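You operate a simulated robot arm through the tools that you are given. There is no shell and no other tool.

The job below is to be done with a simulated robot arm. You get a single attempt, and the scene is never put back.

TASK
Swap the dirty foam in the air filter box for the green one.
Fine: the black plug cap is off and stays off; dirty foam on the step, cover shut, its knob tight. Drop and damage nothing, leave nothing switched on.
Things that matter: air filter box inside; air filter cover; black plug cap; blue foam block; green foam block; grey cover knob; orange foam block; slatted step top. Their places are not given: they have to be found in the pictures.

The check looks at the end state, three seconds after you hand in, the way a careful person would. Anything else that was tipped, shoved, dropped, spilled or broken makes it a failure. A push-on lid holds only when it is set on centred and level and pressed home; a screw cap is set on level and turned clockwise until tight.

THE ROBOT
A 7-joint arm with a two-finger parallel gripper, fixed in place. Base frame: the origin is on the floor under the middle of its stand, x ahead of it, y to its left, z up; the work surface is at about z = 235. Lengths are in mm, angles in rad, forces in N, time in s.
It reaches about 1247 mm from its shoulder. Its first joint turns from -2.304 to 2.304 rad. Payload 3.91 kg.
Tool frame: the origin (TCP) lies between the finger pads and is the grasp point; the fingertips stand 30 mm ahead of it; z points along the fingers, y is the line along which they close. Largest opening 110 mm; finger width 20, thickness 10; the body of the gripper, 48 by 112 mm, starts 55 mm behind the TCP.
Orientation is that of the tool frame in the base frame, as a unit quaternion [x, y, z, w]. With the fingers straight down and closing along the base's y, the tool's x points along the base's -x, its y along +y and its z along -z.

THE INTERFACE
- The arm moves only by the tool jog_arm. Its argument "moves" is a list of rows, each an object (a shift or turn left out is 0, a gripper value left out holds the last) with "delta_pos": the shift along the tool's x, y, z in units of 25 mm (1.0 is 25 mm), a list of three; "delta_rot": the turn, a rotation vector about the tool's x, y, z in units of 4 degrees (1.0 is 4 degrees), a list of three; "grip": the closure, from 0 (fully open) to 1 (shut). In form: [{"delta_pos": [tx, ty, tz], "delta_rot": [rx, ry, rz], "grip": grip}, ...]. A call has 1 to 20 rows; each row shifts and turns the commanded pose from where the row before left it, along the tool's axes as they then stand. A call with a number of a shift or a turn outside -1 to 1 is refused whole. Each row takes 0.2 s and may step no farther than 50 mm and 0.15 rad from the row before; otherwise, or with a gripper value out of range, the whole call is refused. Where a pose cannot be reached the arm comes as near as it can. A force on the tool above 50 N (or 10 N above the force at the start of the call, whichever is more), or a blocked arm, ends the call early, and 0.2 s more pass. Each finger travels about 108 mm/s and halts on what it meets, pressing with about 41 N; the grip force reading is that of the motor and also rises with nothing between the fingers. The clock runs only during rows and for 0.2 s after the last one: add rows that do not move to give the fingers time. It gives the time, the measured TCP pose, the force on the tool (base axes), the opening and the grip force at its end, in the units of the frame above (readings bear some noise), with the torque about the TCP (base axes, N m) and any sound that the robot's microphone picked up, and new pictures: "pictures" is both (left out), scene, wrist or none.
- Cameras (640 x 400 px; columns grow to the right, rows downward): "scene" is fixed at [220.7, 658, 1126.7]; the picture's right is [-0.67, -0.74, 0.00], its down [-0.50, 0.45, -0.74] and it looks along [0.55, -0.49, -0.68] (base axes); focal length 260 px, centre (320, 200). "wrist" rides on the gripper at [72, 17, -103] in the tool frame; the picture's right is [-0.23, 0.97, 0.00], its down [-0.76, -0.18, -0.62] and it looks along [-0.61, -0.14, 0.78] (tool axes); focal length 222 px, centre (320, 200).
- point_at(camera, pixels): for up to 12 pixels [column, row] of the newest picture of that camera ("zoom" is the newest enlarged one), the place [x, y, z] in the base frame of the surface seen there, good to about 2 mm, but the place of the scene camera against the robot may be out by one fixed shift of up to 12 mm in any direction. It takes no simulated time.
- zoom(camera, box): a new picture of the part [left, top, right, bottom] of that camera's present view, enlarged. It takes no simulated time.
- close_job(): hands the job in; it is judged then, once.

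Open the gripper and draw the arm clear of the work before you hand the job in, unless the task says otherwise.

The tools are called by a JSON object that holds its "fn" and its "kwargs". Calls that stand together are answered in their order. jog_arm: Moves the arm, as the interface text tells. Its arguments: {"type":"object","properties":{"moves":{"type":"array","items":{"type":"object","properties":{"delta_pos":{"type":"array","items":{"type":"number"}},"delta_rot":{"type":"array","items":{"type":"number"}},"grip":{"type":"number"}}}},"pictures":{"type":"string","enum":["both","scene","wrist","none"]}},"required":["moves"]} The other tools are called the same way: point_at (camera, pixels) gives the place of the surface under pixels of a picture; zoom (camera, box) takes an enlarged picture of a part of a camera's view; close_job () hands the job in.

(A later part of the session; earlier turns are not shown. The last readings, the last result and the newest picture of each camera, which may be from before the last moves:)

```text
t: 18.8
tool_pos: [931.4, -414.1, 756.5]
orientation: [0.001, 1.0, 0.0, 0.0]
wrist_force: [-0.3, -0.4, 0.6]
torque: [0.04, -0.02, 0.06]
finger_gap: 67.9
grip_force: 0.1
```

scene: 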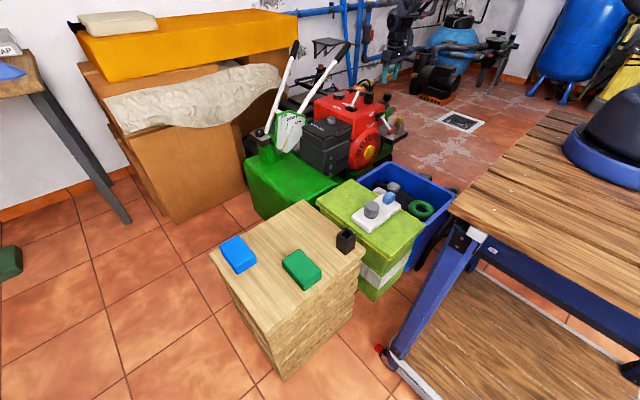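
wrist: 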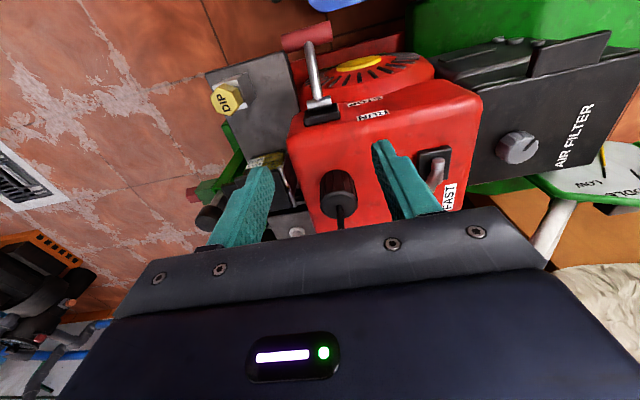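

The cap still stands at wrist (338,190). I shift to +y to look at the filter cover and knob.

{"fn": "jog_arm", "kwargs": {"moves": [{"delta_pos": [0, 0.96, 0]}, {"delta_pos": [0, 0.96, 0]}, {"delta_pos": [0, 0.96, 0]}, {"delta_pos": [0, 0.96, 0]}, {"delta_pos": [0, 0.96, 0]}, {"delta_pos": [0, 0.96, 0]}, {"delta_pos": [0, 0.96, 0]}, {"delta_pos": [0, 0.96, 0]}, {"delta_pos": [0, 0.96, 0]}, {"delta_pos": [0, 0.96, 0]}, {"delta_pos": [0, 0.96, 0]}]}}

{"fn": "zoom", "kwargs": {"camera": "wrist", "box": [180, 20, 440, 240]}}

```text
t: 21.2
tool_pos: [930.7, -149.0, 758.0]
orientation: [0.001, 1.0, 0.0, 0.0]
wrist_force: [0.5, 0.2, -0.6]
torque: [0.07, 0.02, 0.01]
finger_gap: 68.4
grip_force: 0.0
```

scene: 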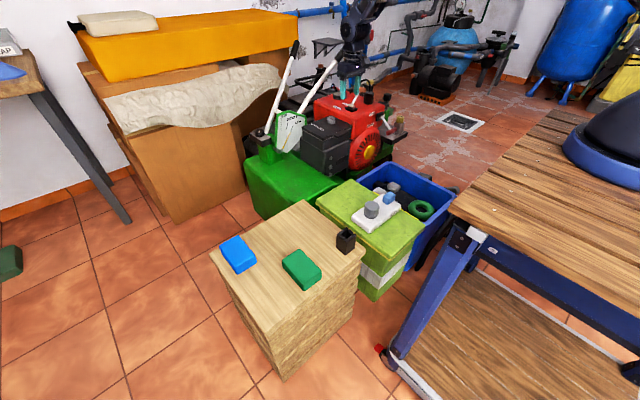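
wrist: 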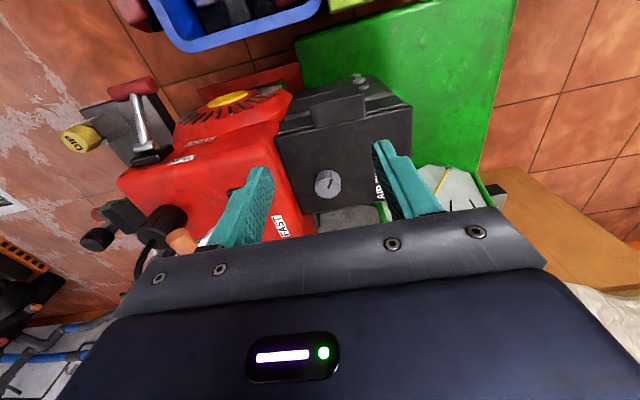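

```text
1.82 times, centred on (310, 130) of wrist
```

zoom: 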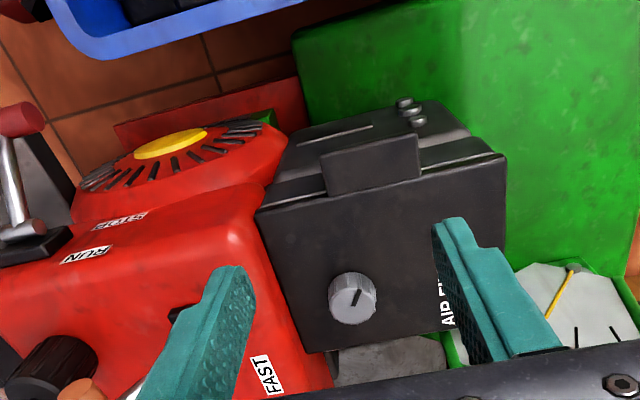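

I measure the cover corners, tab, and knob with the wrist camera.

{"fn": "point_at", "kwargs": {"camera": "wrist", "pixels": [[327, 183], [321, 179], [334, 180], [327, 194], [279, 137], [409, 107], [305, 210], [345, 150], [338, 105], [315, 117], [364, 100], [300, 160]]}}

{"fn": "zoom", "kwargs": {"camera": "wrist", "box": [290, 150, 370, 220]}}

{"fn": "zoom", "kwargs": {"camera": "wrist", "box": [260, 60, 430, 160]}}

```text
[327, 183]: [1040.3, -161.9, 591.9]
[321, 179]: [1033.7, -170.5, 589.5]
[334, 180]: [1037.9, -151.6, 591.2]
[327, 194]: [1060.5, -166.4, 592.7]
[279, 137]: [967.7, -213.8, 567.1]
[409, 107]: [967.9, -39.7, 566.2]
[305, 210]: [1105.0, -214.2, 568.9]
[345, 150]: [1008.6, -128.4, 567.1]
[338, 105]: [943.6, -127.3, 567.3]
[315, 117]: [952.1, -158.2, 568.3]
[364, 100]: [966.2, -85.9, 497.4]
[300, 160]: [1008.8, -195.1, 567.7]
```

```text
5.71 times, centred on (330, 185) of wrist
```

zoom: 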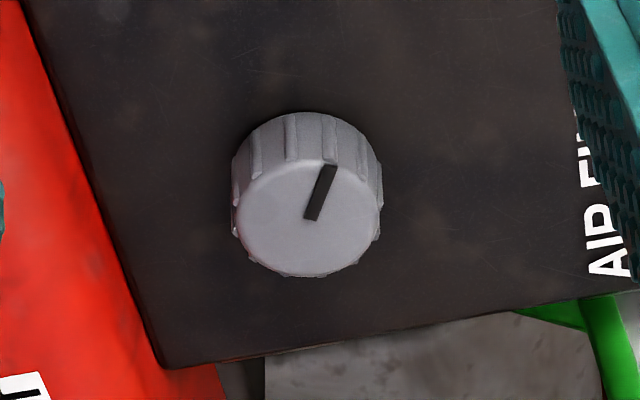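

```text
3.76 times, centred on (345, 110) of wrist
```

zoom: 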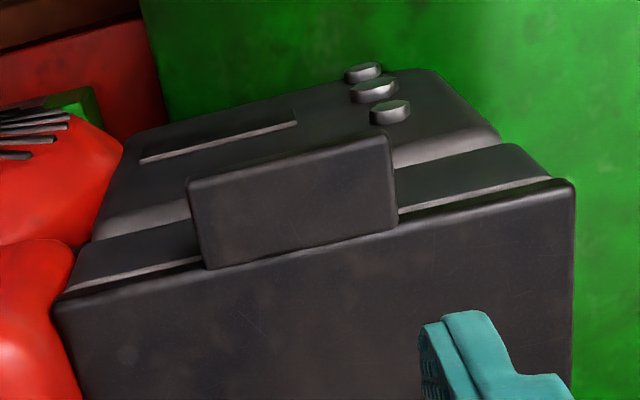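

I refine the knob's centre from its edges.

{"fn": "point_at", "kwargs": {"camera": "wrist", "pixels": [[329.5, 180.5], [327.5, 197], [317.5, 187.6], [339.5, 186], [328, 189], [333, 182], [328, 176], [326, 201], [374, 103], [327, 114], [331, 109], [355, 108]]}}

```text
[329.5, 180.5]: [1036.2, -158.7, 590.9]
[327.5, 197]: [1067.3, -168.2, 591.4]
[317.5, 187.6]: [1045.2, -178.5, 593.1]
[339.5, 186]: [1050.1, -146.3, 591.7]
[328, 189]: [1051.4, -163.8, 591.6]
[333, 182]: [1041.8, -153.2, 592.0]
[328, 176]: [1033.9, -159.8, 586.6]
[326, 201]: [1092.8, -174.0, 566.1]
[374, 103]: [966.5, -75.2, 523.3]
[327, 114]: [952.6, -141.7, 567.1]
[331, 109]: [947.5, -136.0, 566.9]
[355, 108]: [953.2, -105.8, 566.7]
```

The knob centre is ≈(1051,-163), top z≈592. I check the handlebar positions near there before descending.

{"fn": "point_at", "kwargs": {"camera": "scene", "pixels": [[334.5, 65], [330, 73], [322, 86], [315, 97], [309, 107], [304, 113], [285, 80], [275, 102]]}}

{"fn": "zoom", "kwargs": {"camera": "scene", "box": [260, 30, 420, 150]}}

```text
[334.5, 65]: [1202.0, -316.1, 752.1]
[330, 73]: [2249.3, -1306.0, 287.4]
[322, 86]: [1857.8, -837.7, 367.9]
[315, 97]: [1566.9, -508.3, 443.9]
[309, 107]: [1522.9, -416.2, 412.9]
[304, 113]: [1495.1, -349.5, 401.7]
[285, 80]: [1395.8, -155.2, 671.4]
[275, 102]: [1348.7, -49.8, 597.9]
```

```text
3.33 times, centred on (340, 90) of scene
```

zoom: 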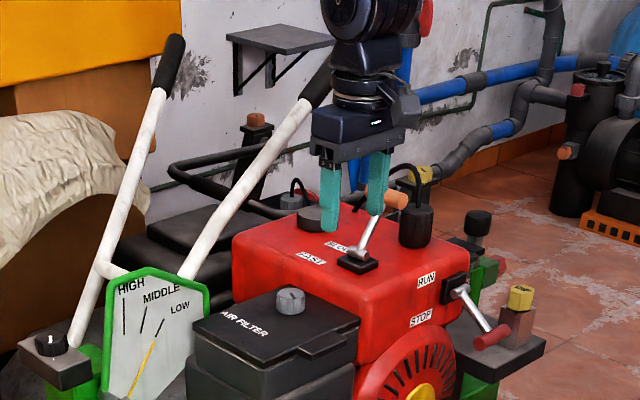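

I check a few more points along the right handlebar.

{"fn": "point_at", "kwargs": {"camera": "scene", "pixels": [[335, 57.5], [327, 69], [320, 77.5], [313, 88], [307.5, 96]]}}

```text
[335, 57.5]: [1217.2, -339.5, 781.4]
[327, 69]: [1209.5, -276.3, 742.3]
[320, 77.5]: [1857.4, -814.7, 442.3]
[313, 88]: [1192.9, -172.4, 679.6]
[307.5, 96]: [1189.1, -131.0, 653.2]
```

The handlebar is at x≈1192, well clear. I move above the knob to z=640 and check alignment.

{"fn": "jog_arm", "kwargs": {"moves": [{"delta_pos": [-0.962, -0.112, 0.8]}, {"delta_pos": [-0.962, -0.112, 0.8]}, {"delta_pos": [-0.962, -0.112, 0.8]}, {"delta_pos": [-0.962, -0.112, 1]}, {"delta_pos": [-0.962, -0.112, 1]}, {"delta_pos": [0, 0, 0.32]}, {}]}}

{"fn": "zoom", "kwargs": {"camera": "wrist", "box": [200, 60, 440, 240]}}

```text
t: 22.8
tool_pos: [1052.5, -163.3, 640.3]
orientation: [0.0, 1.0, -0.001, 0.0]
wrist_force: [-0.8, 0.0, -0.5]
torque: [0.02, -0.01, 0.0]
finger_gap: 68.0
grip_force: 0.0
```

scene: 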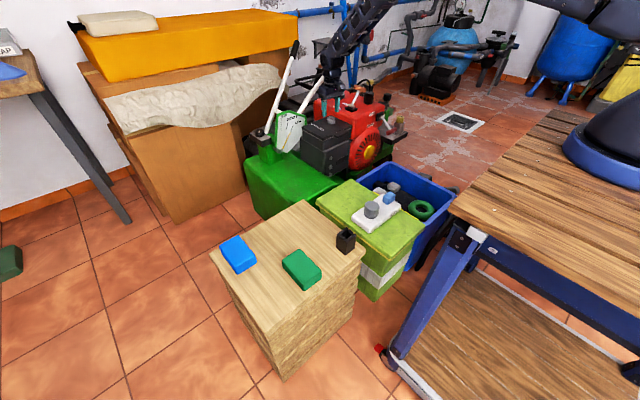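
wrist: 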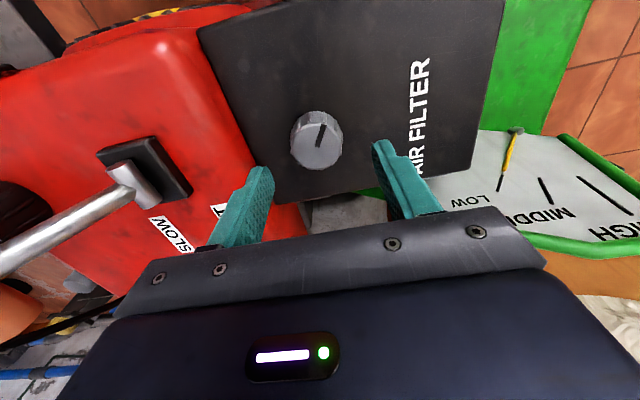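

```text
2.22 times, centred on (320, 150) of wrist
```

zoom: 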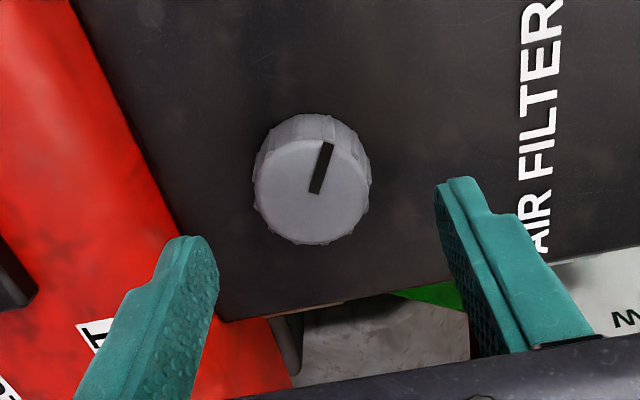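

I re-measure the knob centre from this closer view.

{"fn": "point_at", "kwargs": {"camera": "wrist", "pixels": [[318, 127], [315, 167], [297, 148], [338, 144], [317, 146], [200, 35], [504, 2], [278, 200], [470, 168]]}}

```text
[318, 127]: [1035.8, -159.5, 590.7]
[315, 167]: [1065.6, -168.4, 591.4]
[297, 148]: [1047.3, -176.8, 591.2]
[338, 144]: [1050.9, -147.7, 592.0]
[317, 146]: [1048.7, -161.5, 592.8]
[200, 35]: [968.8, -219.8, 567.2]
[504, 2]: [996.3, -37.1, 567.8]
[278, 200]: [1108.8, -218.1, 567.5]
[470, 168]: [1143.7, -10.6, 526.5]
```

I descend to z≈604, straddling the knob, then close on it.

{"fn": "jog_arm", "kwargs": {"moves": [{"delta_pos": [0.08, 0.03, 0.5]}, {"delta_pos": [0, 0, 0.5]}, {"delta_pos": [0, 0, 0.46]}, {}, {"grip": 0.5}, {"grip": 0.6}, {"grip": 0.7}, {"grip": 0.75}, {}, {}]}}

```text
t: 25.0
tool_pos: [1051.3, -166.3, 603.5]
orientation: [0.001, 1.0, 0.0, 0.0]
wrist_force: [4.1, -41.4, -3.2]
torque: [-1.31, -0.09, 0.17]
finger_gap: 40.5
grip_force: 44.8
```

scene: 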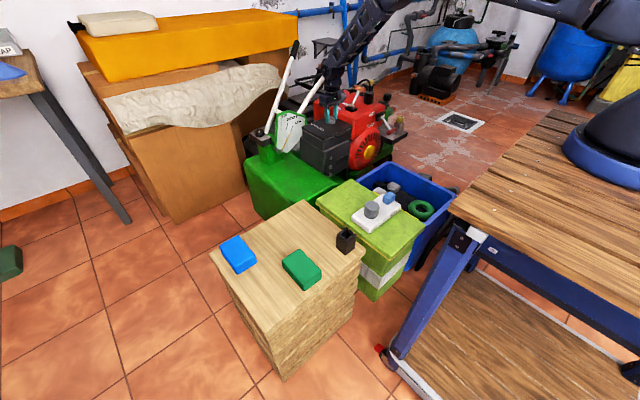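
wrist: 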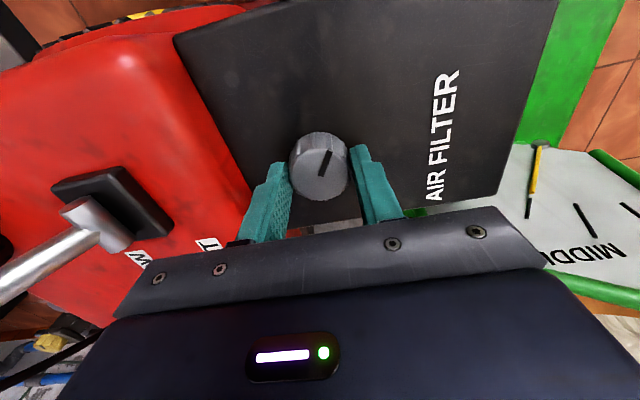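

The y force (-41 N) shows only the -y finger pressing the knob. I zoom to see the contact, before shifting to balance it.

{"fn": "zoom", "kwargs": {"camera": "wrist", "box": [230, 110, 410, 260]}}

{"fn": "point_at", "kwargs": {"camera": "wrist", "pixels": [[292, 166], [346, 163], [320, 165], [322, 140], [318, 195]]}}

```text
2.67 times, centred on (320, 185) of wrist
```

zoom: 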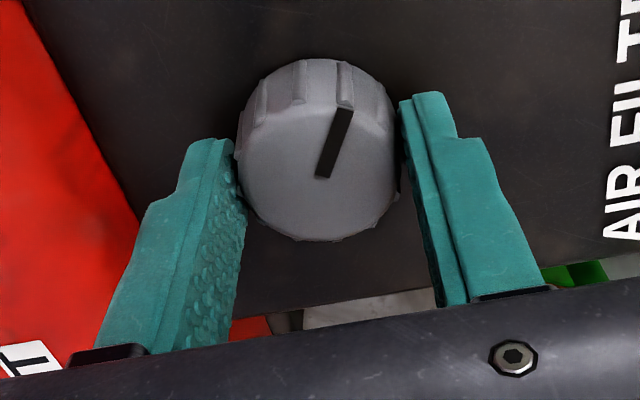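

```text
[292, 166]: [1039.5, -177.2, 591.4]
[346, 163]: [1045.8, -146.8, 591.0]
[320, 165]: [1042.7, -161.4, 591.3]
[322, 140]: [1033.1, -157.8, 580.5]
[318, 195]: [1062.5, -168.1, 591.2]
```

I open slightly, shift 4 mm toward -y, and close again to see whether the force balances.

{"fn": "jog_arm", "kwargs": {"moves": [{"grip": 0.5}, {"delta_pos": [0, -0.16, 0]}, {}, {"grip": 0.6}, {"grip": 0.66}, {"grip": 0.7}, {}, {}], "pictures": "wrist"}}

{"fn": "zoom", "kwargs": {"camera": "wrist", "box": [230, 110, 410, 260]}}

```text
t: 26.8
tool_pos: [1050.5, -166.0, 602.2]
orientation: [0.0, 1.0, 0.0, 0.0]
wrist_force: [0.0, 9.5, 0.5]
torque: [0.32, -0.01, 0.04]
finger_gap: 40.6
grip_force: 44.8
```

wrist: 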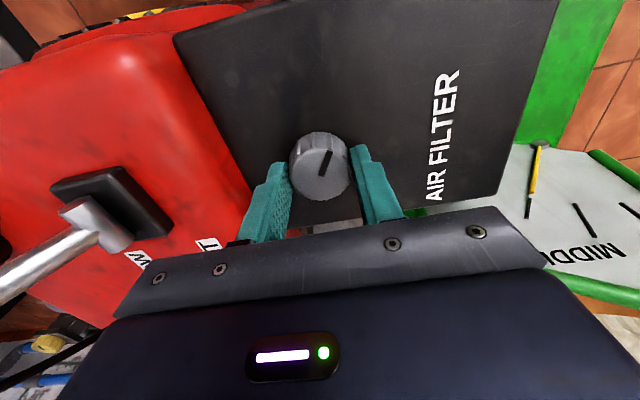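

```text
2.67 times, centred on (320, 185) of wrist
```

zoom: 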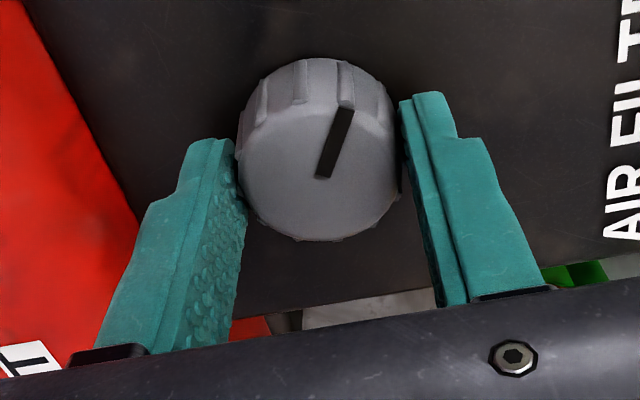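

The grip balances at y≈-166 (the knob's true centre). I now turn counter-clockwise (negative about tool z) 20° and watch torque and the knob.

{"fn": "jog_arm", "kwargs": {"moves": [{"delta_rot": [0, 0, -1], "grip": 0.75}, {"delta_rot": [0, 0, -1]}, {"delta_rot": [0, 0, -1]}, {"delta_rot": [0, 0, -1]}, {"delta_rot": [0, 0, -1]}, {}], "pictures": "wrist"}}

{"fn": "zoom", "kwargs": {"camera": "wrist", "box": [230, 110, 410, 260]}}

```text
t: 28.2
tool_pos: [1050.0, -165.0, 603.3]
orientation: [-0.173, 0.985, 0.0, 0.0]
wrist_force: [-5.4, 16.6, 2.8]
torque: [0.52, 0.13, 0.0]
finger_gap: 40.3
grip_force: 45.2
```

wrist: 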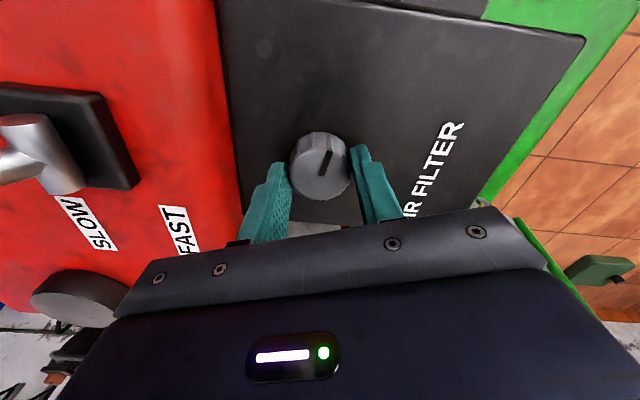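

```text
2.67 times, centred on (320, 185) of wrist
```

zoom: 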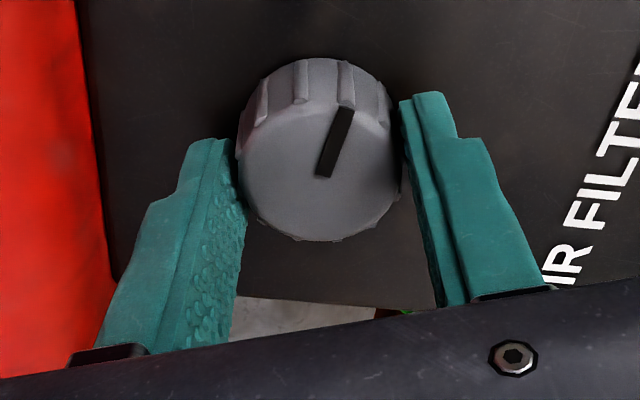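

The knob turns with the gripper at almost no torque. I continue counter-clockwise another 40°, with a small centring correction.

{"fn": "jog_arm", "kwargs": {"moves": [{"delta_pos": [0, 0.05, 0], "delta_rot": [0, 0, -1]}, {"delta_rot": [0, 0, -1]}, {"delta_rot": [0, 0, -1]}, {"delta_rot": [0, 0, -1]}, {"delta_rot": [0, 0, -1]}, {"delta_rot": [0, 0, -1]}, {"delta_rot": [0, 0, -1]}, {"delta_rot": [0, 0, -1]}, {"delta_rot": [0, 0, -1]}, {"delta_rot": [0, 0, -1]}, {}], "pictures": "wrist"}}

{"fn": "zoom", "kwargs": {"camera": "wrist", "box": [230, 110, 410, 260]}}

{"fn": "zoom", "kwargs": {"camera": "scene", "box": [285, 80, 385, 155]}}

```text
t: 30.6
tool_pos: [1050.0, -165.1, 602.5]
orientation: [-0.5, 0.866, 0.0, 0.0]
wrist_force: [-4.1, 0.0, 0.2]
torque: [0.15, 0.03, -0.02]
finger_gap: 40.3
grip_force: 44.5
```

wrist: 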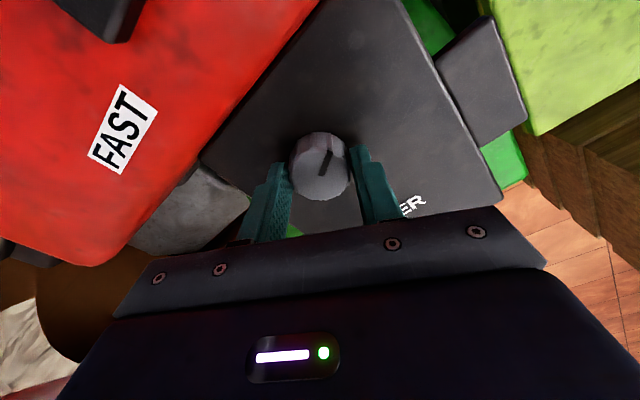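

```text
2.67 times, centred on (320, 185) of wrist
```

zoom: 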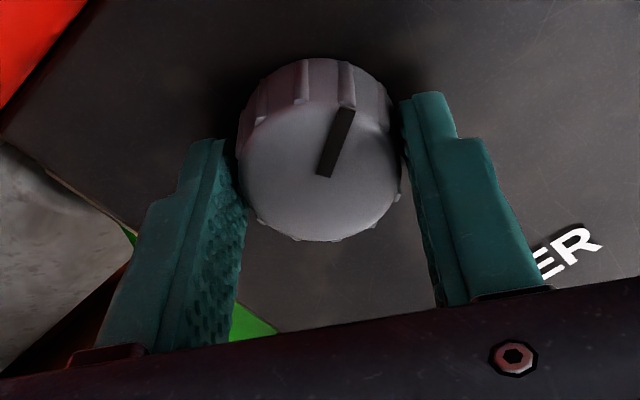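

```text
5.33 times, centred on (335, 118) of scene
```

zoom: 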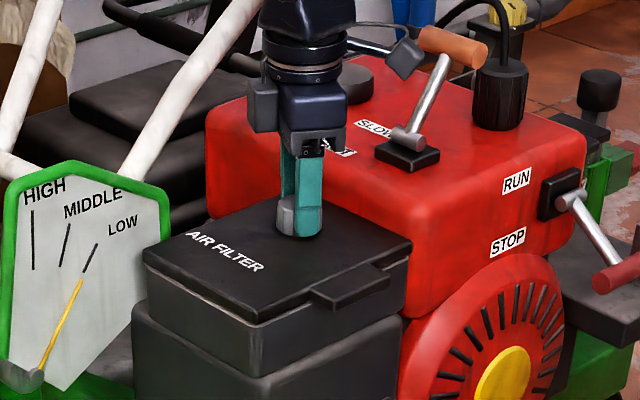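

The knob keeps turning freely; no rise yet. I continue another 60°.

{"fn": "jog_arm", "kwargs": {"moves": [{"delta_rot": [0, 0, -1]}, {"delta_rot": [0, 0, -1]}, {"delta_rot": [0, 0, -1]}, {"delta_rot": [0, 0, -1]}, {"delta_rot": [0, 0, -1]}, {"delta_rot": [0, 0, -1]}, {"delta_rot": [0, 0, -1]}, {"delta_rot": [0, 0, -1]}, {"delta_rot": [0, 0, -1]}, {"delta_rot": [0, 0, -1]}, {"delta_rot": [0, 0, -1]}, {"delta_rot": [0, 0, -1]}, {"delta_rot": [0, 0, -1]}, {"delta_rot": [0, 0, -1]}, {"delta_rot": [0, 0, -1]}, {}]}}

{"fn": "zoom", "kwargs": {"camera": "wrist", "box": [230, 110, 410, 260]}}

{"fn": "zoom", "kwargs": {"camera": "scene", "box": [285, 80, 385, 155]}}

```text
t: 34.0
tool_pos: [1050.5, -165.3, 604.4]
orientation: [0.866, -0.499, 0.0, 0.0]
wrist_force: [-18.5, -8.5, 3.5]
torque: [-0.35, 0.51, 0.03]
finger_gap: 40.5
grip_force: 45.0
```

scene: 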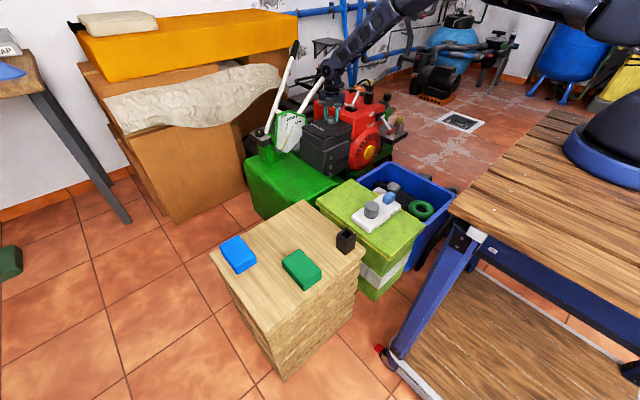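
wrist: 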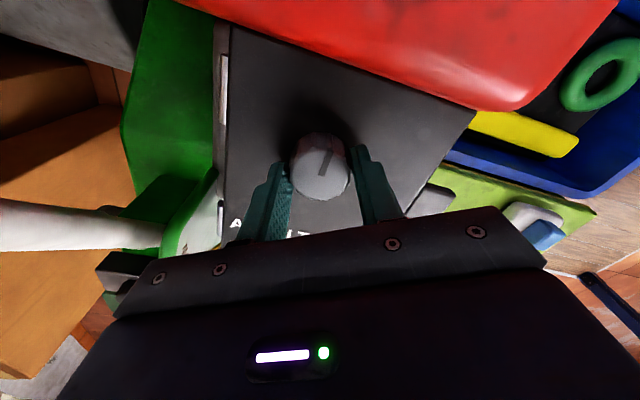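

```text
2.67 times, centred on (320, 185) of wrist
```

zoom: 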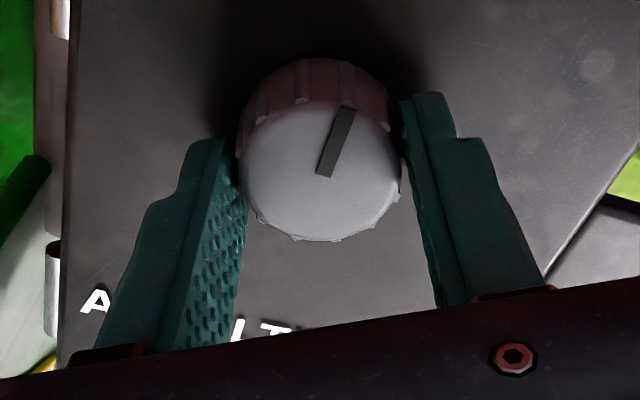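

```text
5.33 times, centred on (335, 118) of scene
```

zoom: 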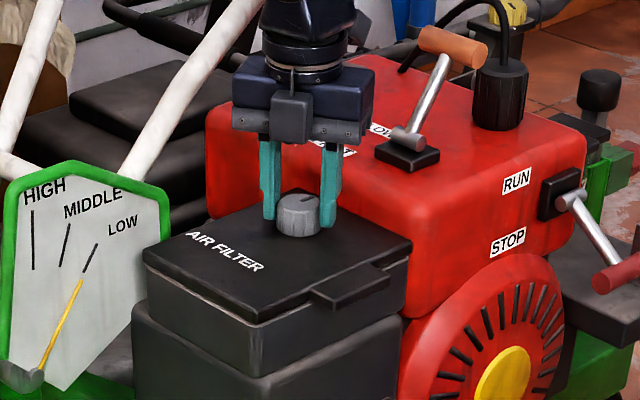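

Turned 120° total, still no visible rise. I correct centring a bit and turn a further 60°.

{"fn": "jog_arm", "kwargs": {"moves": [{"delta_pos": [0, 0.06, 0], "delta_rot": [0, 0, -1]}, {"delta_rot": [0, 0, -1]}, {"delta_rot": [0, 0, -1]}, {"delta_rot": [0, 0, -1]}, {"delta_rot": [0, 0, -1]}, {"delta_rot": [0, 0, -1]}, {"delta_rot": [0, 0, -1]}, {"delta_rot": [0, 0, -1]}, {"delta_rot": [0, 0, -1]}, {"delta_rot": [0, 0, -1]}, {"delta_rot": [0, 0, -1]}, {"delta_rot": [0, 0, -1]}, {"delta_rot": [0, 0, -1]}, {"delta_rot": [0, 0, -1]}, {"delta_rot": [0, 0, -1]}, {}], "pictures": "wrist"}}

{"fn": "zoom", "kwargs": {"camera": "wrist", "box": [230, 110, 410, 260]}}

{"fn": "zoom", "kwargs": {"camera": "scene", "box": [310, 95, 350, 125]}}

```text
t: 37.4
tool_pos: [1048.8, -167.2, 603.1]
orientation: [1.0, 0.001, -0.001, 0.0]
wrist_force: [1.6, 7.3, 4.0]
torque: [0.35, -0.08, -0.66]
finger_gap: 40.9
grip_force: 45.4
```

wrist: 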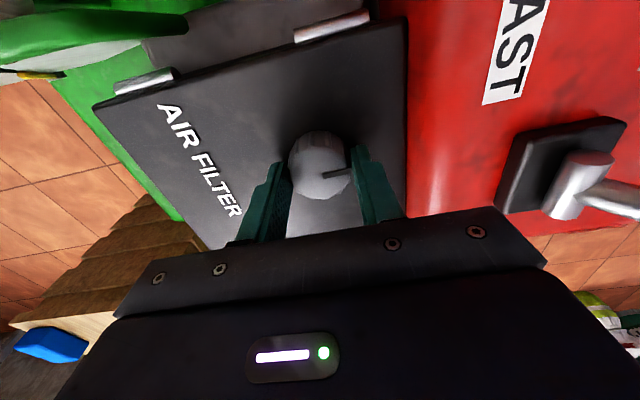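

```text
2.67 times, centred on (320, 185) of wrist
```

zoom: 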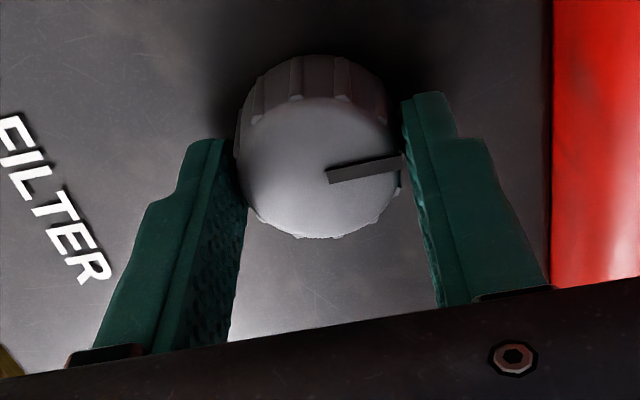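

```text
13.33 times, centred on (330, 110) of scene
```

zoom: 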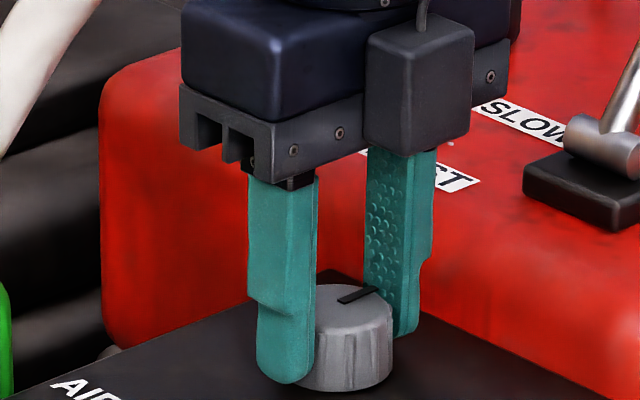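

The knob stopped turning (torque −0.66, mark slipped in the fingers), so it's at its loosened stop; hinge tubes are visible at the cover's rear edge. I release, rise, and start turning the wrist back.

{"fn": "jog_arm", "kwargs": {"moves": [{"grip": 0.5}, {"grip": 0.4}, {}, {"delta_pos": [0, 0, -1]}, {"delta_pos": [0, 0, -1]}, {"delta_pos": [0, 0, -1]}, {"delta_pos": [0, 0, -1], "delta_rot": [0, 0, 1]}, {"delta_rot": [0, 0, 1]}, {"delta_rot": [0, 0, 1]}, {"delta_rot": [0, 0, 1]}, {"delta_rot": [0, 0, 1]}, {"delta_rot": [0, 0, 1]}, {"delta_rot": [0, 0, 1]}, {"delta_rot": [0, 0, 1]}, {"delta_rot": [0, 0, 1]}, {"delta_rot": [0, 0, 1]}, {"delta_rot": [0, 0, 1]}, {"delta_rot": [0, 0, 1]}, {"delta_rot": [0, 0, 1]}, {"delta_rot": [0, 0, 1]}]}}

{"fn": "zoom", "kwargs": {"camera": "scene", "box": [295, 90, 375, 150]}}

```text
t: 41.6
tool_pos: [1049.1, -165.0, 703.6]
orientation: [0.883, -0.47, 0.0, 0.001]
wrist_force: [-0.5, 0.4, 0.2]
torque: [-0.01, -0.01, 0.01]
finger_gap: 65.9
grip_force: 0.1
```

scene: 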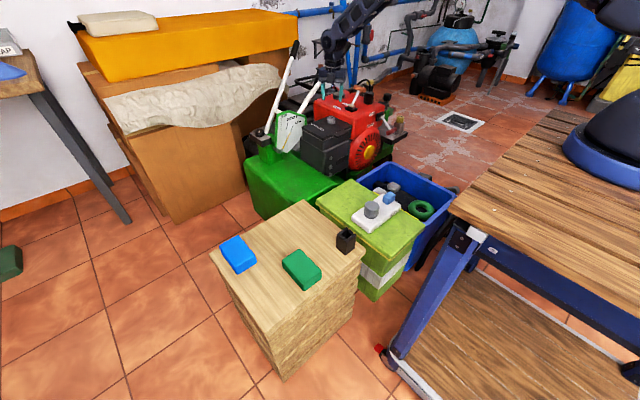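
wrist: 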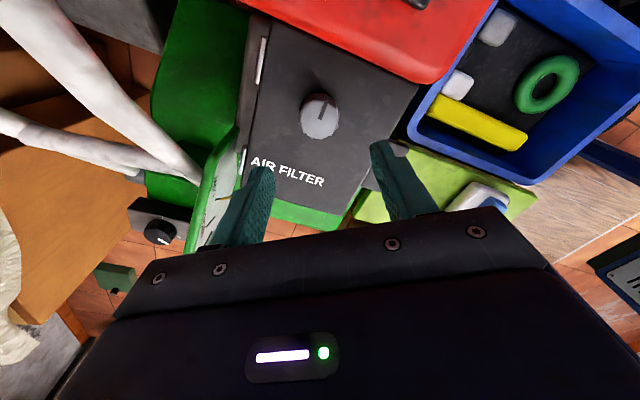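

```text
6.67 times, centred on (335, 120) of scene
```

zoom: 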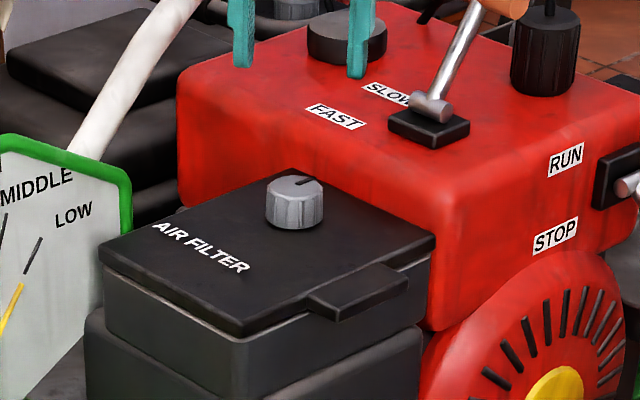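

The knob is loosened with its mark turned; the cover has hinges at the rear and a tab at the front. I finish turning the wrist back.

{"fn": "jog_arm", "kwargs": {"moves": [{"delta_rot": [0, 0, 1]}, {"delta_rot": [0, 0, 1]}, {"delta_rot": [0, 0, 1]}, {"delta_rot": [0, 0, 1]}, {"delta_rot": [0, 0, 1]}, {"delta_rot": [0, 0, 1]}, {"delta_rot": [0, 0, 1]}, {"delta_rot": [0, 0, 1]}, {"delta_rot": [0, 0, 1]}, {"delta_rot": [0, 0, 1]}, {"delta_rot": [0, 0, 1]}, {"delta_rot": [0, 0, 1]}, {"delta_rot": [0, 0, 1]}, {"delta_rot": [0, 0, 1]}, {"delta_rot": [0, 0, 1]}, {"delta_rot": [0, 0, 1]}, {"delta_rot": [0, 0, 1]}, {"delta_rot": [0, 0, 1]}, {"delta_rot": [0, 0, 1]}, {"delta_rot": [0, 0, 1]}], "pictures": "none"}}

{"fn": "jog_arm", "kwargs": {"moves": [{"delta_rot": [0, 0, 1]}, {"delta_rot": [0, 0, 1]}, {"delta_rot": [0, 0, 1]}, {"delta_rot": [0, 0, 1]}, {"delta_rot": [0, 0, 1]}, {"delta_rot": [0, 0, 1]}, {"delta_rot": [0, 0, 1]}, {"delta_rot": [0, 0, 1]}, {"delta_rot": [0, 0, 1]}, {"delta_rot": [0, 0, 1]}, {"delta_rot": [0, 0, 1]}, {"delta_pos": [1, 0.1, 0]}, {"delta_pos": [1, 0.3, 0]}, {"delta_pos": [1, 0.3, 0]}, {"delta_pos": [1, 0.3, 0]}, {"delta_pos": [1, 0.3, 0]}, {"delta_pos": [1, 0.2, 0]}]}}

```text
t: 45.8
tool_pos: [1049.7, -166.3, 703.1]
orientation: [-0.374, 0.927, 0.0, 0.0]
wrist_force: [0.1, -0.5, 0.9]
torque: [0.01, -0.01, 0.01]
finger_gap: 65.8
grip_force: 0.0
```

```text
t: 49.4
tool_pos: [897.9, -127.8, 702.9]
orientation: [0.0, 1.0, 0.0, 0.0]
wrist_force: [0.4, -0.3, 0.4]
torque: [0.02, -0.04, 0.0]
finger_gap: 65.9
grip_force: 0.1
```

scene: 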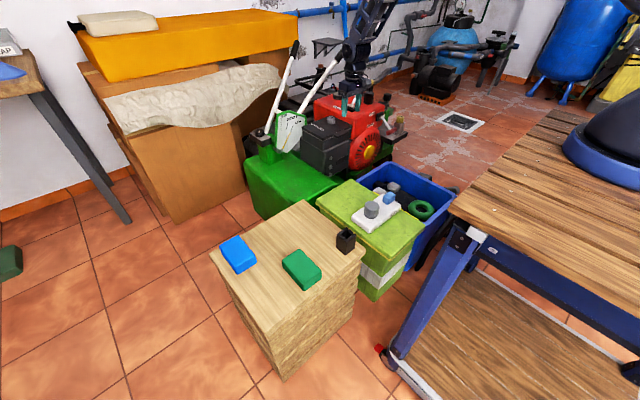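
wrist: 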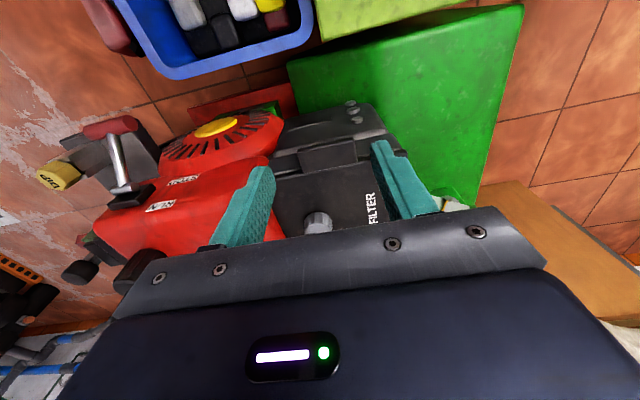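

Now I lower a bit, tilt the gripper 40° forward, and open wider to prepare to pinch the tab sideways.

{"fn": "jog_arm", "kwargs": {"moves": [{"delta_pos": [0.25, 0, 0.83], "grip": 0.15}, {"delta_pos": [0.25, 0, 0.83]}, {"delta_pos": [0.25, 0, 0.83]}, {"delta_rot": [0, -1, 0]}, {"delta_rot": [0, -1, 0]}, {"delta_rot": [0, -1, 0]}, {"delta_rot": [0, -1, 0]}, {"delta_rot": [0, -1, 0]}, {"delta_rot": [0, -1, 0]}, {"delta_rot": [0, -1, 0]}, {"delta_rot": [0, -1, 0]}, {"delta_rot": [0, -1, 0]}, {"delta_rot": [0, -1, 0]}, {}]}}

{"fn": "zoom", "kwargs": {"camera": "wrist", "box": [220, 60, 440, 220]}}

```text
t: 52.4
tool_pos: [879.9, -128.9, 640.5]
orientation: [0.001, 0.939, 0.0, 0.343]
wrist_force: [0.3, 0.2, 0.3]
torque: [0.0, 0.03, -0.01]
finger_gap: 93.4
grip_force: 0.1
```

scene: 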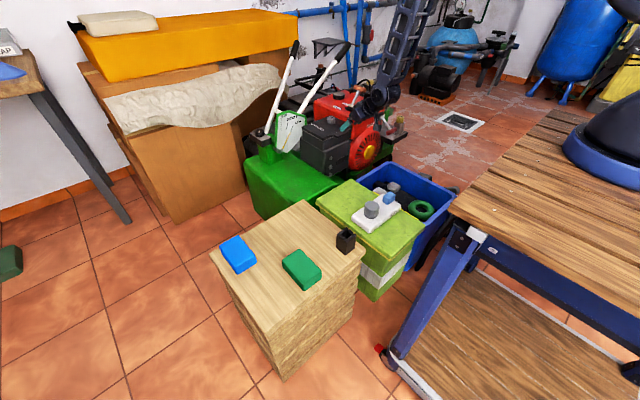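
wrist: 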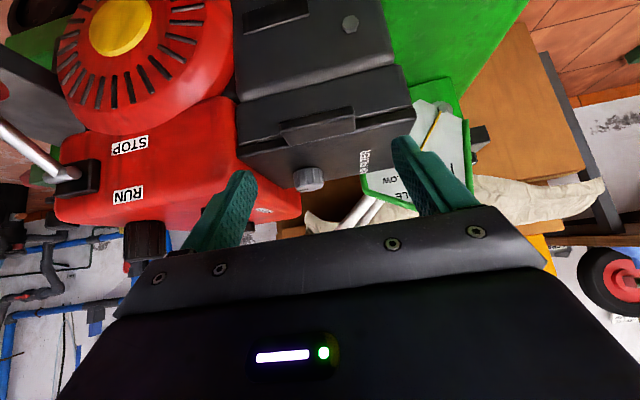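

```text
2.50 times, centred on (330, 140) of wrist
```

zoom: 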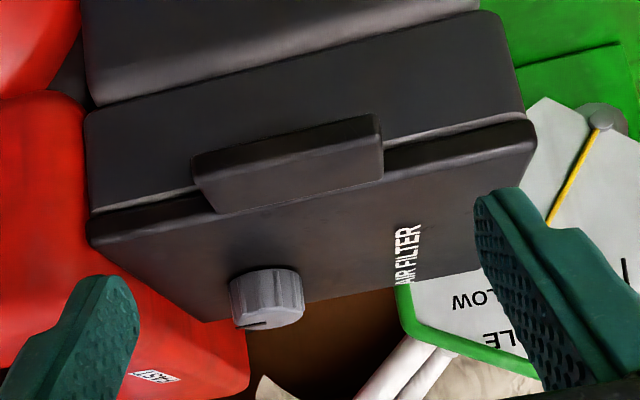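

I measure the tab's edges and the cover/box front from this view.

{"fn": "point_at", "kwargs": {"camera": "wrist", "pixels": [[282, 126], [352, 109], [290, 143], [353, 130], [317, 125], [285, 136], [354, 120], [317, 114], [317, 108], [260, 142], [400, 110], [317, 95]]}}

```text
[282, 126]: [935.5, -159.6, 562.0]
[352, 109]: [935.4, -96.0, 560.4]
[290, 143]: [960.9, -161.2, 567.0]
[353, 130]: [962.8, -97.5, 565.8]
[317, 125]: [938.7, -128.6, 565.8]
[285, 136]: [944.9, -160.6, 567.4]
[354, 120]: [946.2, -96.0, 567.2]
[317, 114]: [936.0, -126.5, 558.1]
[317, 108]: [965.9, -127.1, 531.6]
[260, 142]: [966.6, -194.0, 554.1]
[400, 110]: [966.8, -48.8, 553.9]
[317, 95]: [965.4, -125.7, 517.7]
```

The tab spans x≈935–962, y≈-162…-95, z≈556–567. I advance so the fingertips straddle it, then close on its sides.

{"fn": "jog_arm", "kwargs": {"moves": [{"delta_pos": [0, -0.04, 0.785]}, {"delta_pos": [0, 0, 0.785]}, {"delta_pos": [0, 0, 0.785]}, {"delta_pos": [0, 0, 0.785]}, {}, {"grip": 0.25}, {"grip": 0.35}, {"grip": 0.42}, {"grip": 0.5}, {}, {}]}}

{"fn": "zoom", "kwargs": {"camera": "wrist", "box": [220, 60, 440, 220]}}

```text
t: 54.8
tool_pos: [932.4, -130.1, 580.8]
orientation: [0.002, 0.94, -0.002, 0.342]
wrist_force: [5.2, -19.8, -2.6]
torque: [-0.86, 0.14, -0.21]
finger_gap: 69.8
grip_force: 45.1
```

scene: 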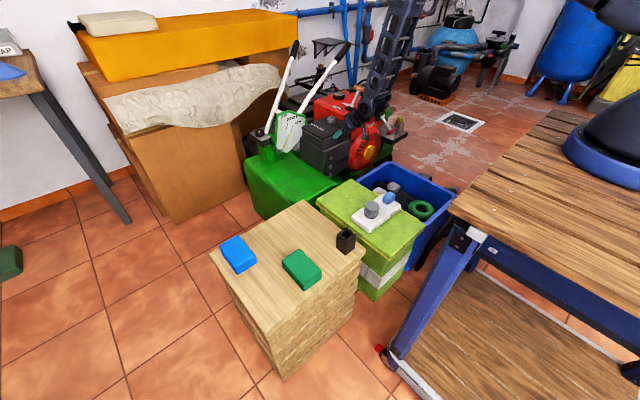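
wrist: 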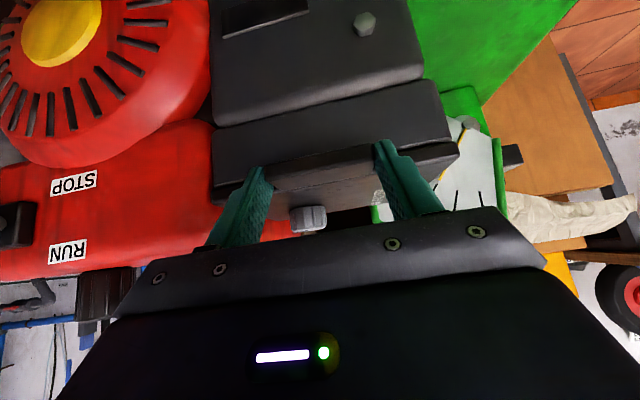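

```text
2.50 times, centred on (330, 140) of wrist
```

zoom: 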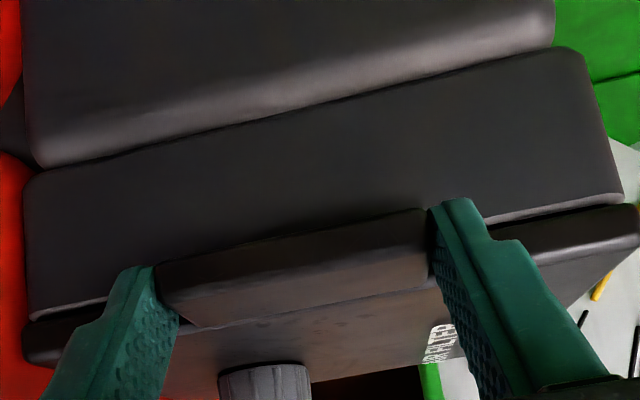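

The tab is gripped (gap 69.8), a slight y offset; I shift 1.5 mm to -y and raise 6 mm to test whether the cover lifts freely.

{"fn": "jog_arm", "kwargs": {"moves": [{"delta_pos": [0, -0.06, 0]}, {"delta_pos": [-0.075, 0, -0.086]}, {"delta_pos": [-0.075, 0, -0.086]}, {}]}}

{"fn": "zoom", "kwargs": {"camera": "scene", "box": [290, 100, 390, 175]}}

```text
t: 55.8
tool_pos: [930.3, -130.6, 585.1]
orientation: [0.0, 0.94, 0.001, 0.341]
wrist_force: [9.2, -13.3, -8.6]
torque: [-0.28, 1.21, 0.03]
finger_gap: 69.9
grip_force: 45.2
```

scene: 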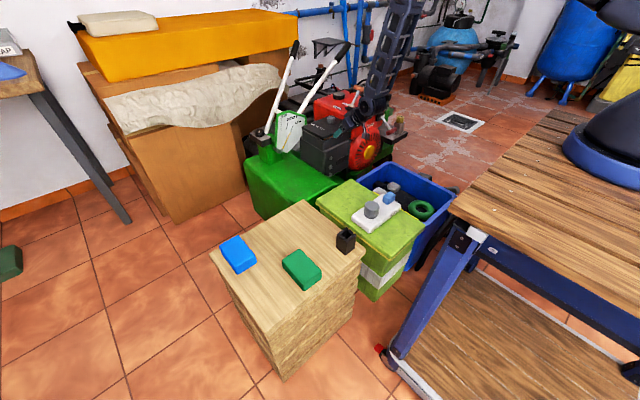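
wrist: 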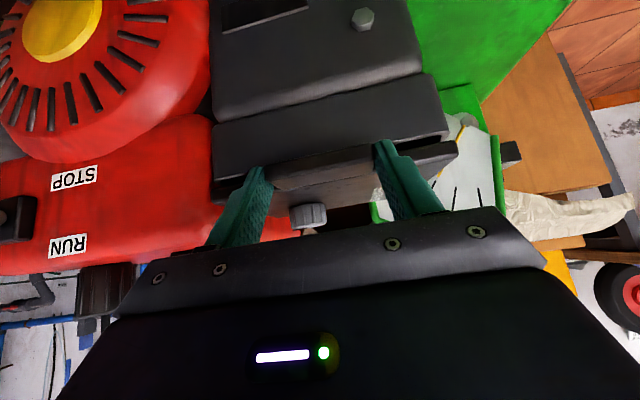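

```text
5.33 times, centred on (340, 138) of scene
```

zoom: 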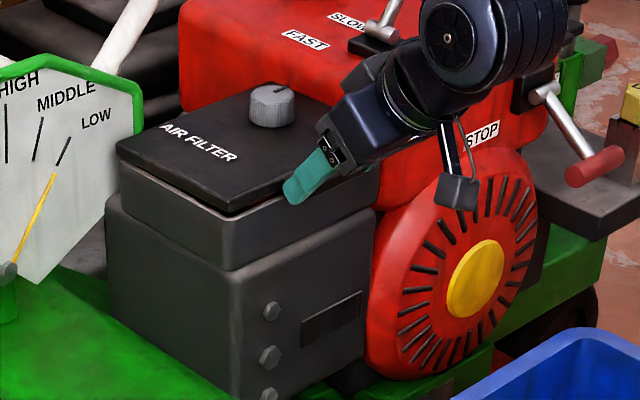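

The cover is starting to lift (about -9 N of weight in z). I follow the hinge arc (pivot near x≈1108, z≈560) for the next ~16°, watching the force.

{"fn": "jog_arm", "kwargs": {"moves": [{"delta_pos": [-0.36, 0, -0.29]}, {"delta_pos": [-0.327, 0, -0.31]}, {"delta_pos": [-0.368, 0, -0.268]}, {"delta_pos": [-0.368, 0, -0.268]}, {}]}}

{"fn": "zoom", "kwargs": {"camera": "scene", "box": [290, 100, 390, 175]}}

```text
t: 57.0
tool_pos: [939.9, -131.1, 630.5]
orientation: [0.0, 0.94, 0.001, 0.341]
wrist_force: [0.1, -7.3, -6.2]
torque: [-0.2, 1.05, 0.16]
finger_gap: 69.7
grip_force: 44.7
```

scene: 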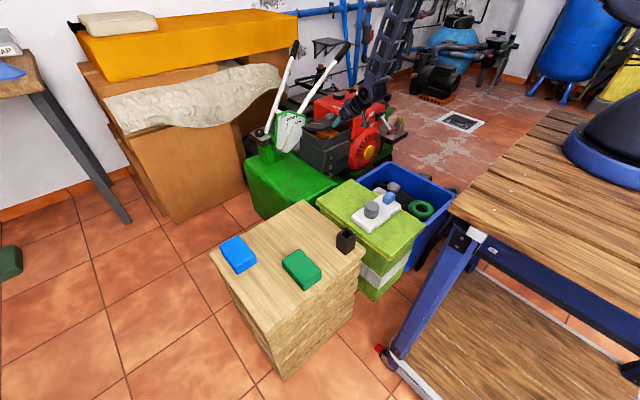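
wrist: 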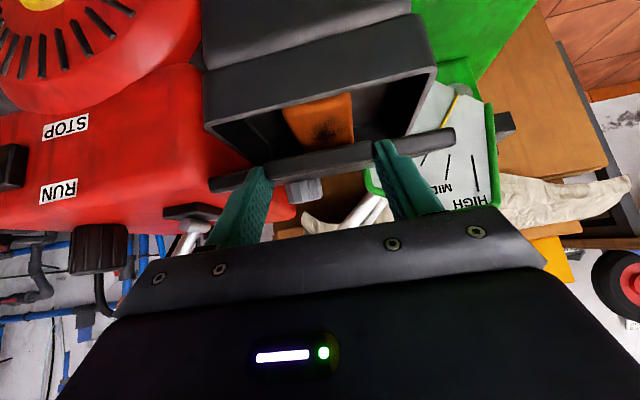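

```text
5.33 times, centred on (340, 138) of scene
```

zoom: 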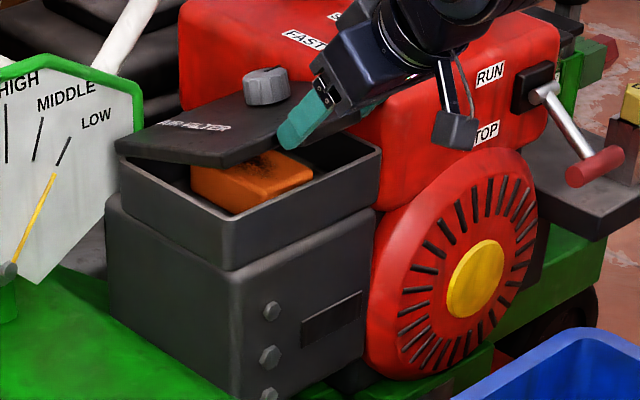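

The cover opens, showing the orange dirty foam in the box. I continue along the arc to about 50°.

{"fn": "jog_arm", "kwargs": {"moves": [{"delta_pos": [-0.4, 0, -0.214]}, {"delta_pos": [-0.4, 0, -0.214]}, {"delta_pos": [-0.428, 0, -0.156]}, {"delta_pos": [-0.428, 0, -0.156]}, {"delta_pos": [-0.445, 0, -0.095]}, {"delta_pos": [-0.445, 0, -0.095]}, {"delta_pos": [-0.454, 0, -0.032]}, {"delta_pos": [-0.454, 0, -0.032]}, {}]}}

{"fn": "zoom", "kwargs": {"camera": "scene", "box": [290, 80, 390, 155]}}

```text
t: 59.0
tool_pos: [989.8, -130.6, 704.9]
orientation: [0.0, 0.94, 0.0, 0.342]
wrist_force: [-5.5, 7.4, -4.0]
torque: [0.3, 1.41, 0.16]
finger_gap: 69.9
grip_force: 44.9
```

scene: 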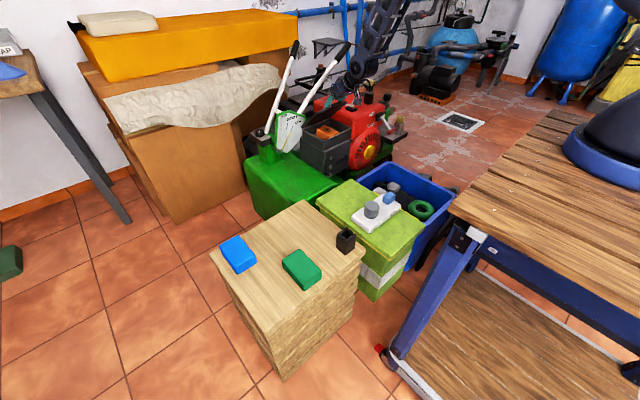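
wrist: 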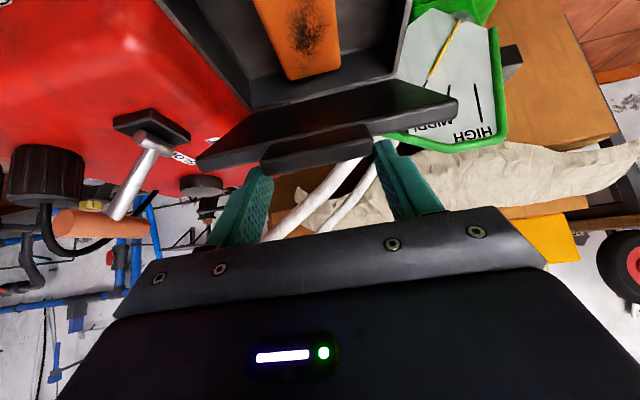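

```text
5.33 times, centred on (340, 118) of scene
```

zoom: 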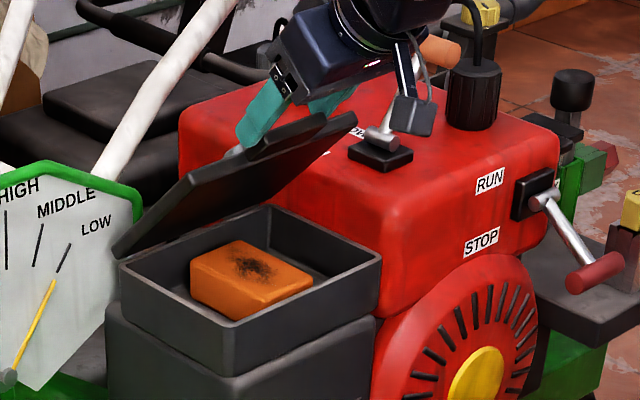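

Forces stay low. I continue the arc from 50° to 90°.

{"fn": "jog_arm", "kwargs": {"moves": [{"delta_pos": [-0.454, 0, 0.032]}, {"delta_pos": [-0.454, 0, 0.032]}, {"delta_pos": [-0.445, 0, 0.095]}, {"delta_pos": [-0.445, 0, 0.095]}, {"delta_pos": [-0.428, 0, 0.156]}, {"delta_pos": [-0.428, 0, 0.156]}, {"delta_pos": [-0.4, 0, 0.214]}, {"delta_pos": [-0.4, 0, 0.214]}, {"delta_pos": [-0.368, 0, 0.268]}, {"delta_pos": [-0.368, 0, 0.268]}, {}]}}

{"fn": "zoom", "kwargs": {"camera": "scene", "box": [290, 60, 390, 135]}}

```text
t: 61.4
tool_pos: [1093.6, -130.5, 744.8]
orientation: [-0.001, 0.94, 0.0, 0.342]
wrist_force: [-8.6, 8.8, 16.1]
torque: [0.11, 1.12, -0.1]
finger_gap: 69.7
grip_force: 45.2
```

scene: 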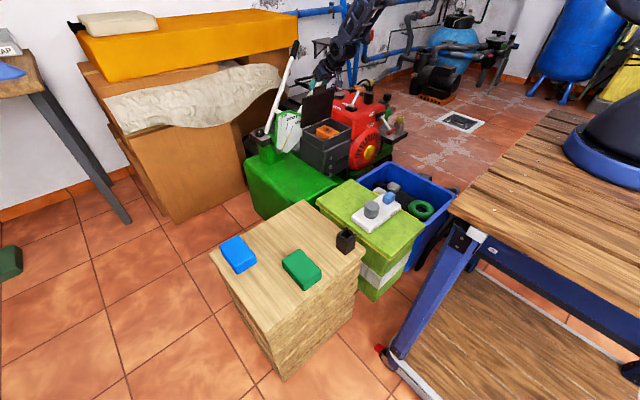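
wrist: 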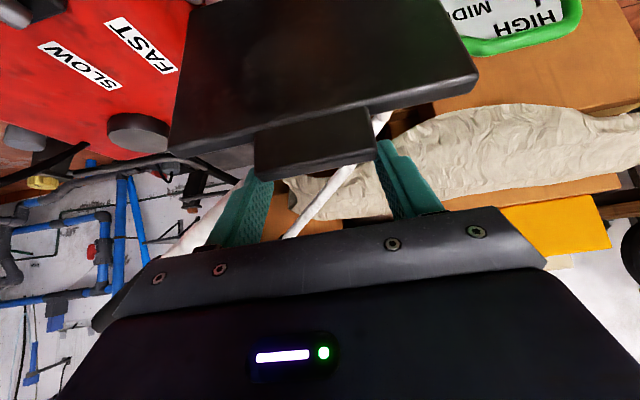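

```text
5.33 times, centred on (340, 98) of scene
```

zoom: 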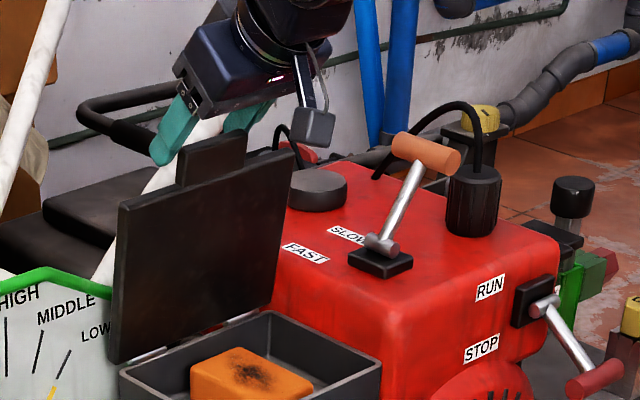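

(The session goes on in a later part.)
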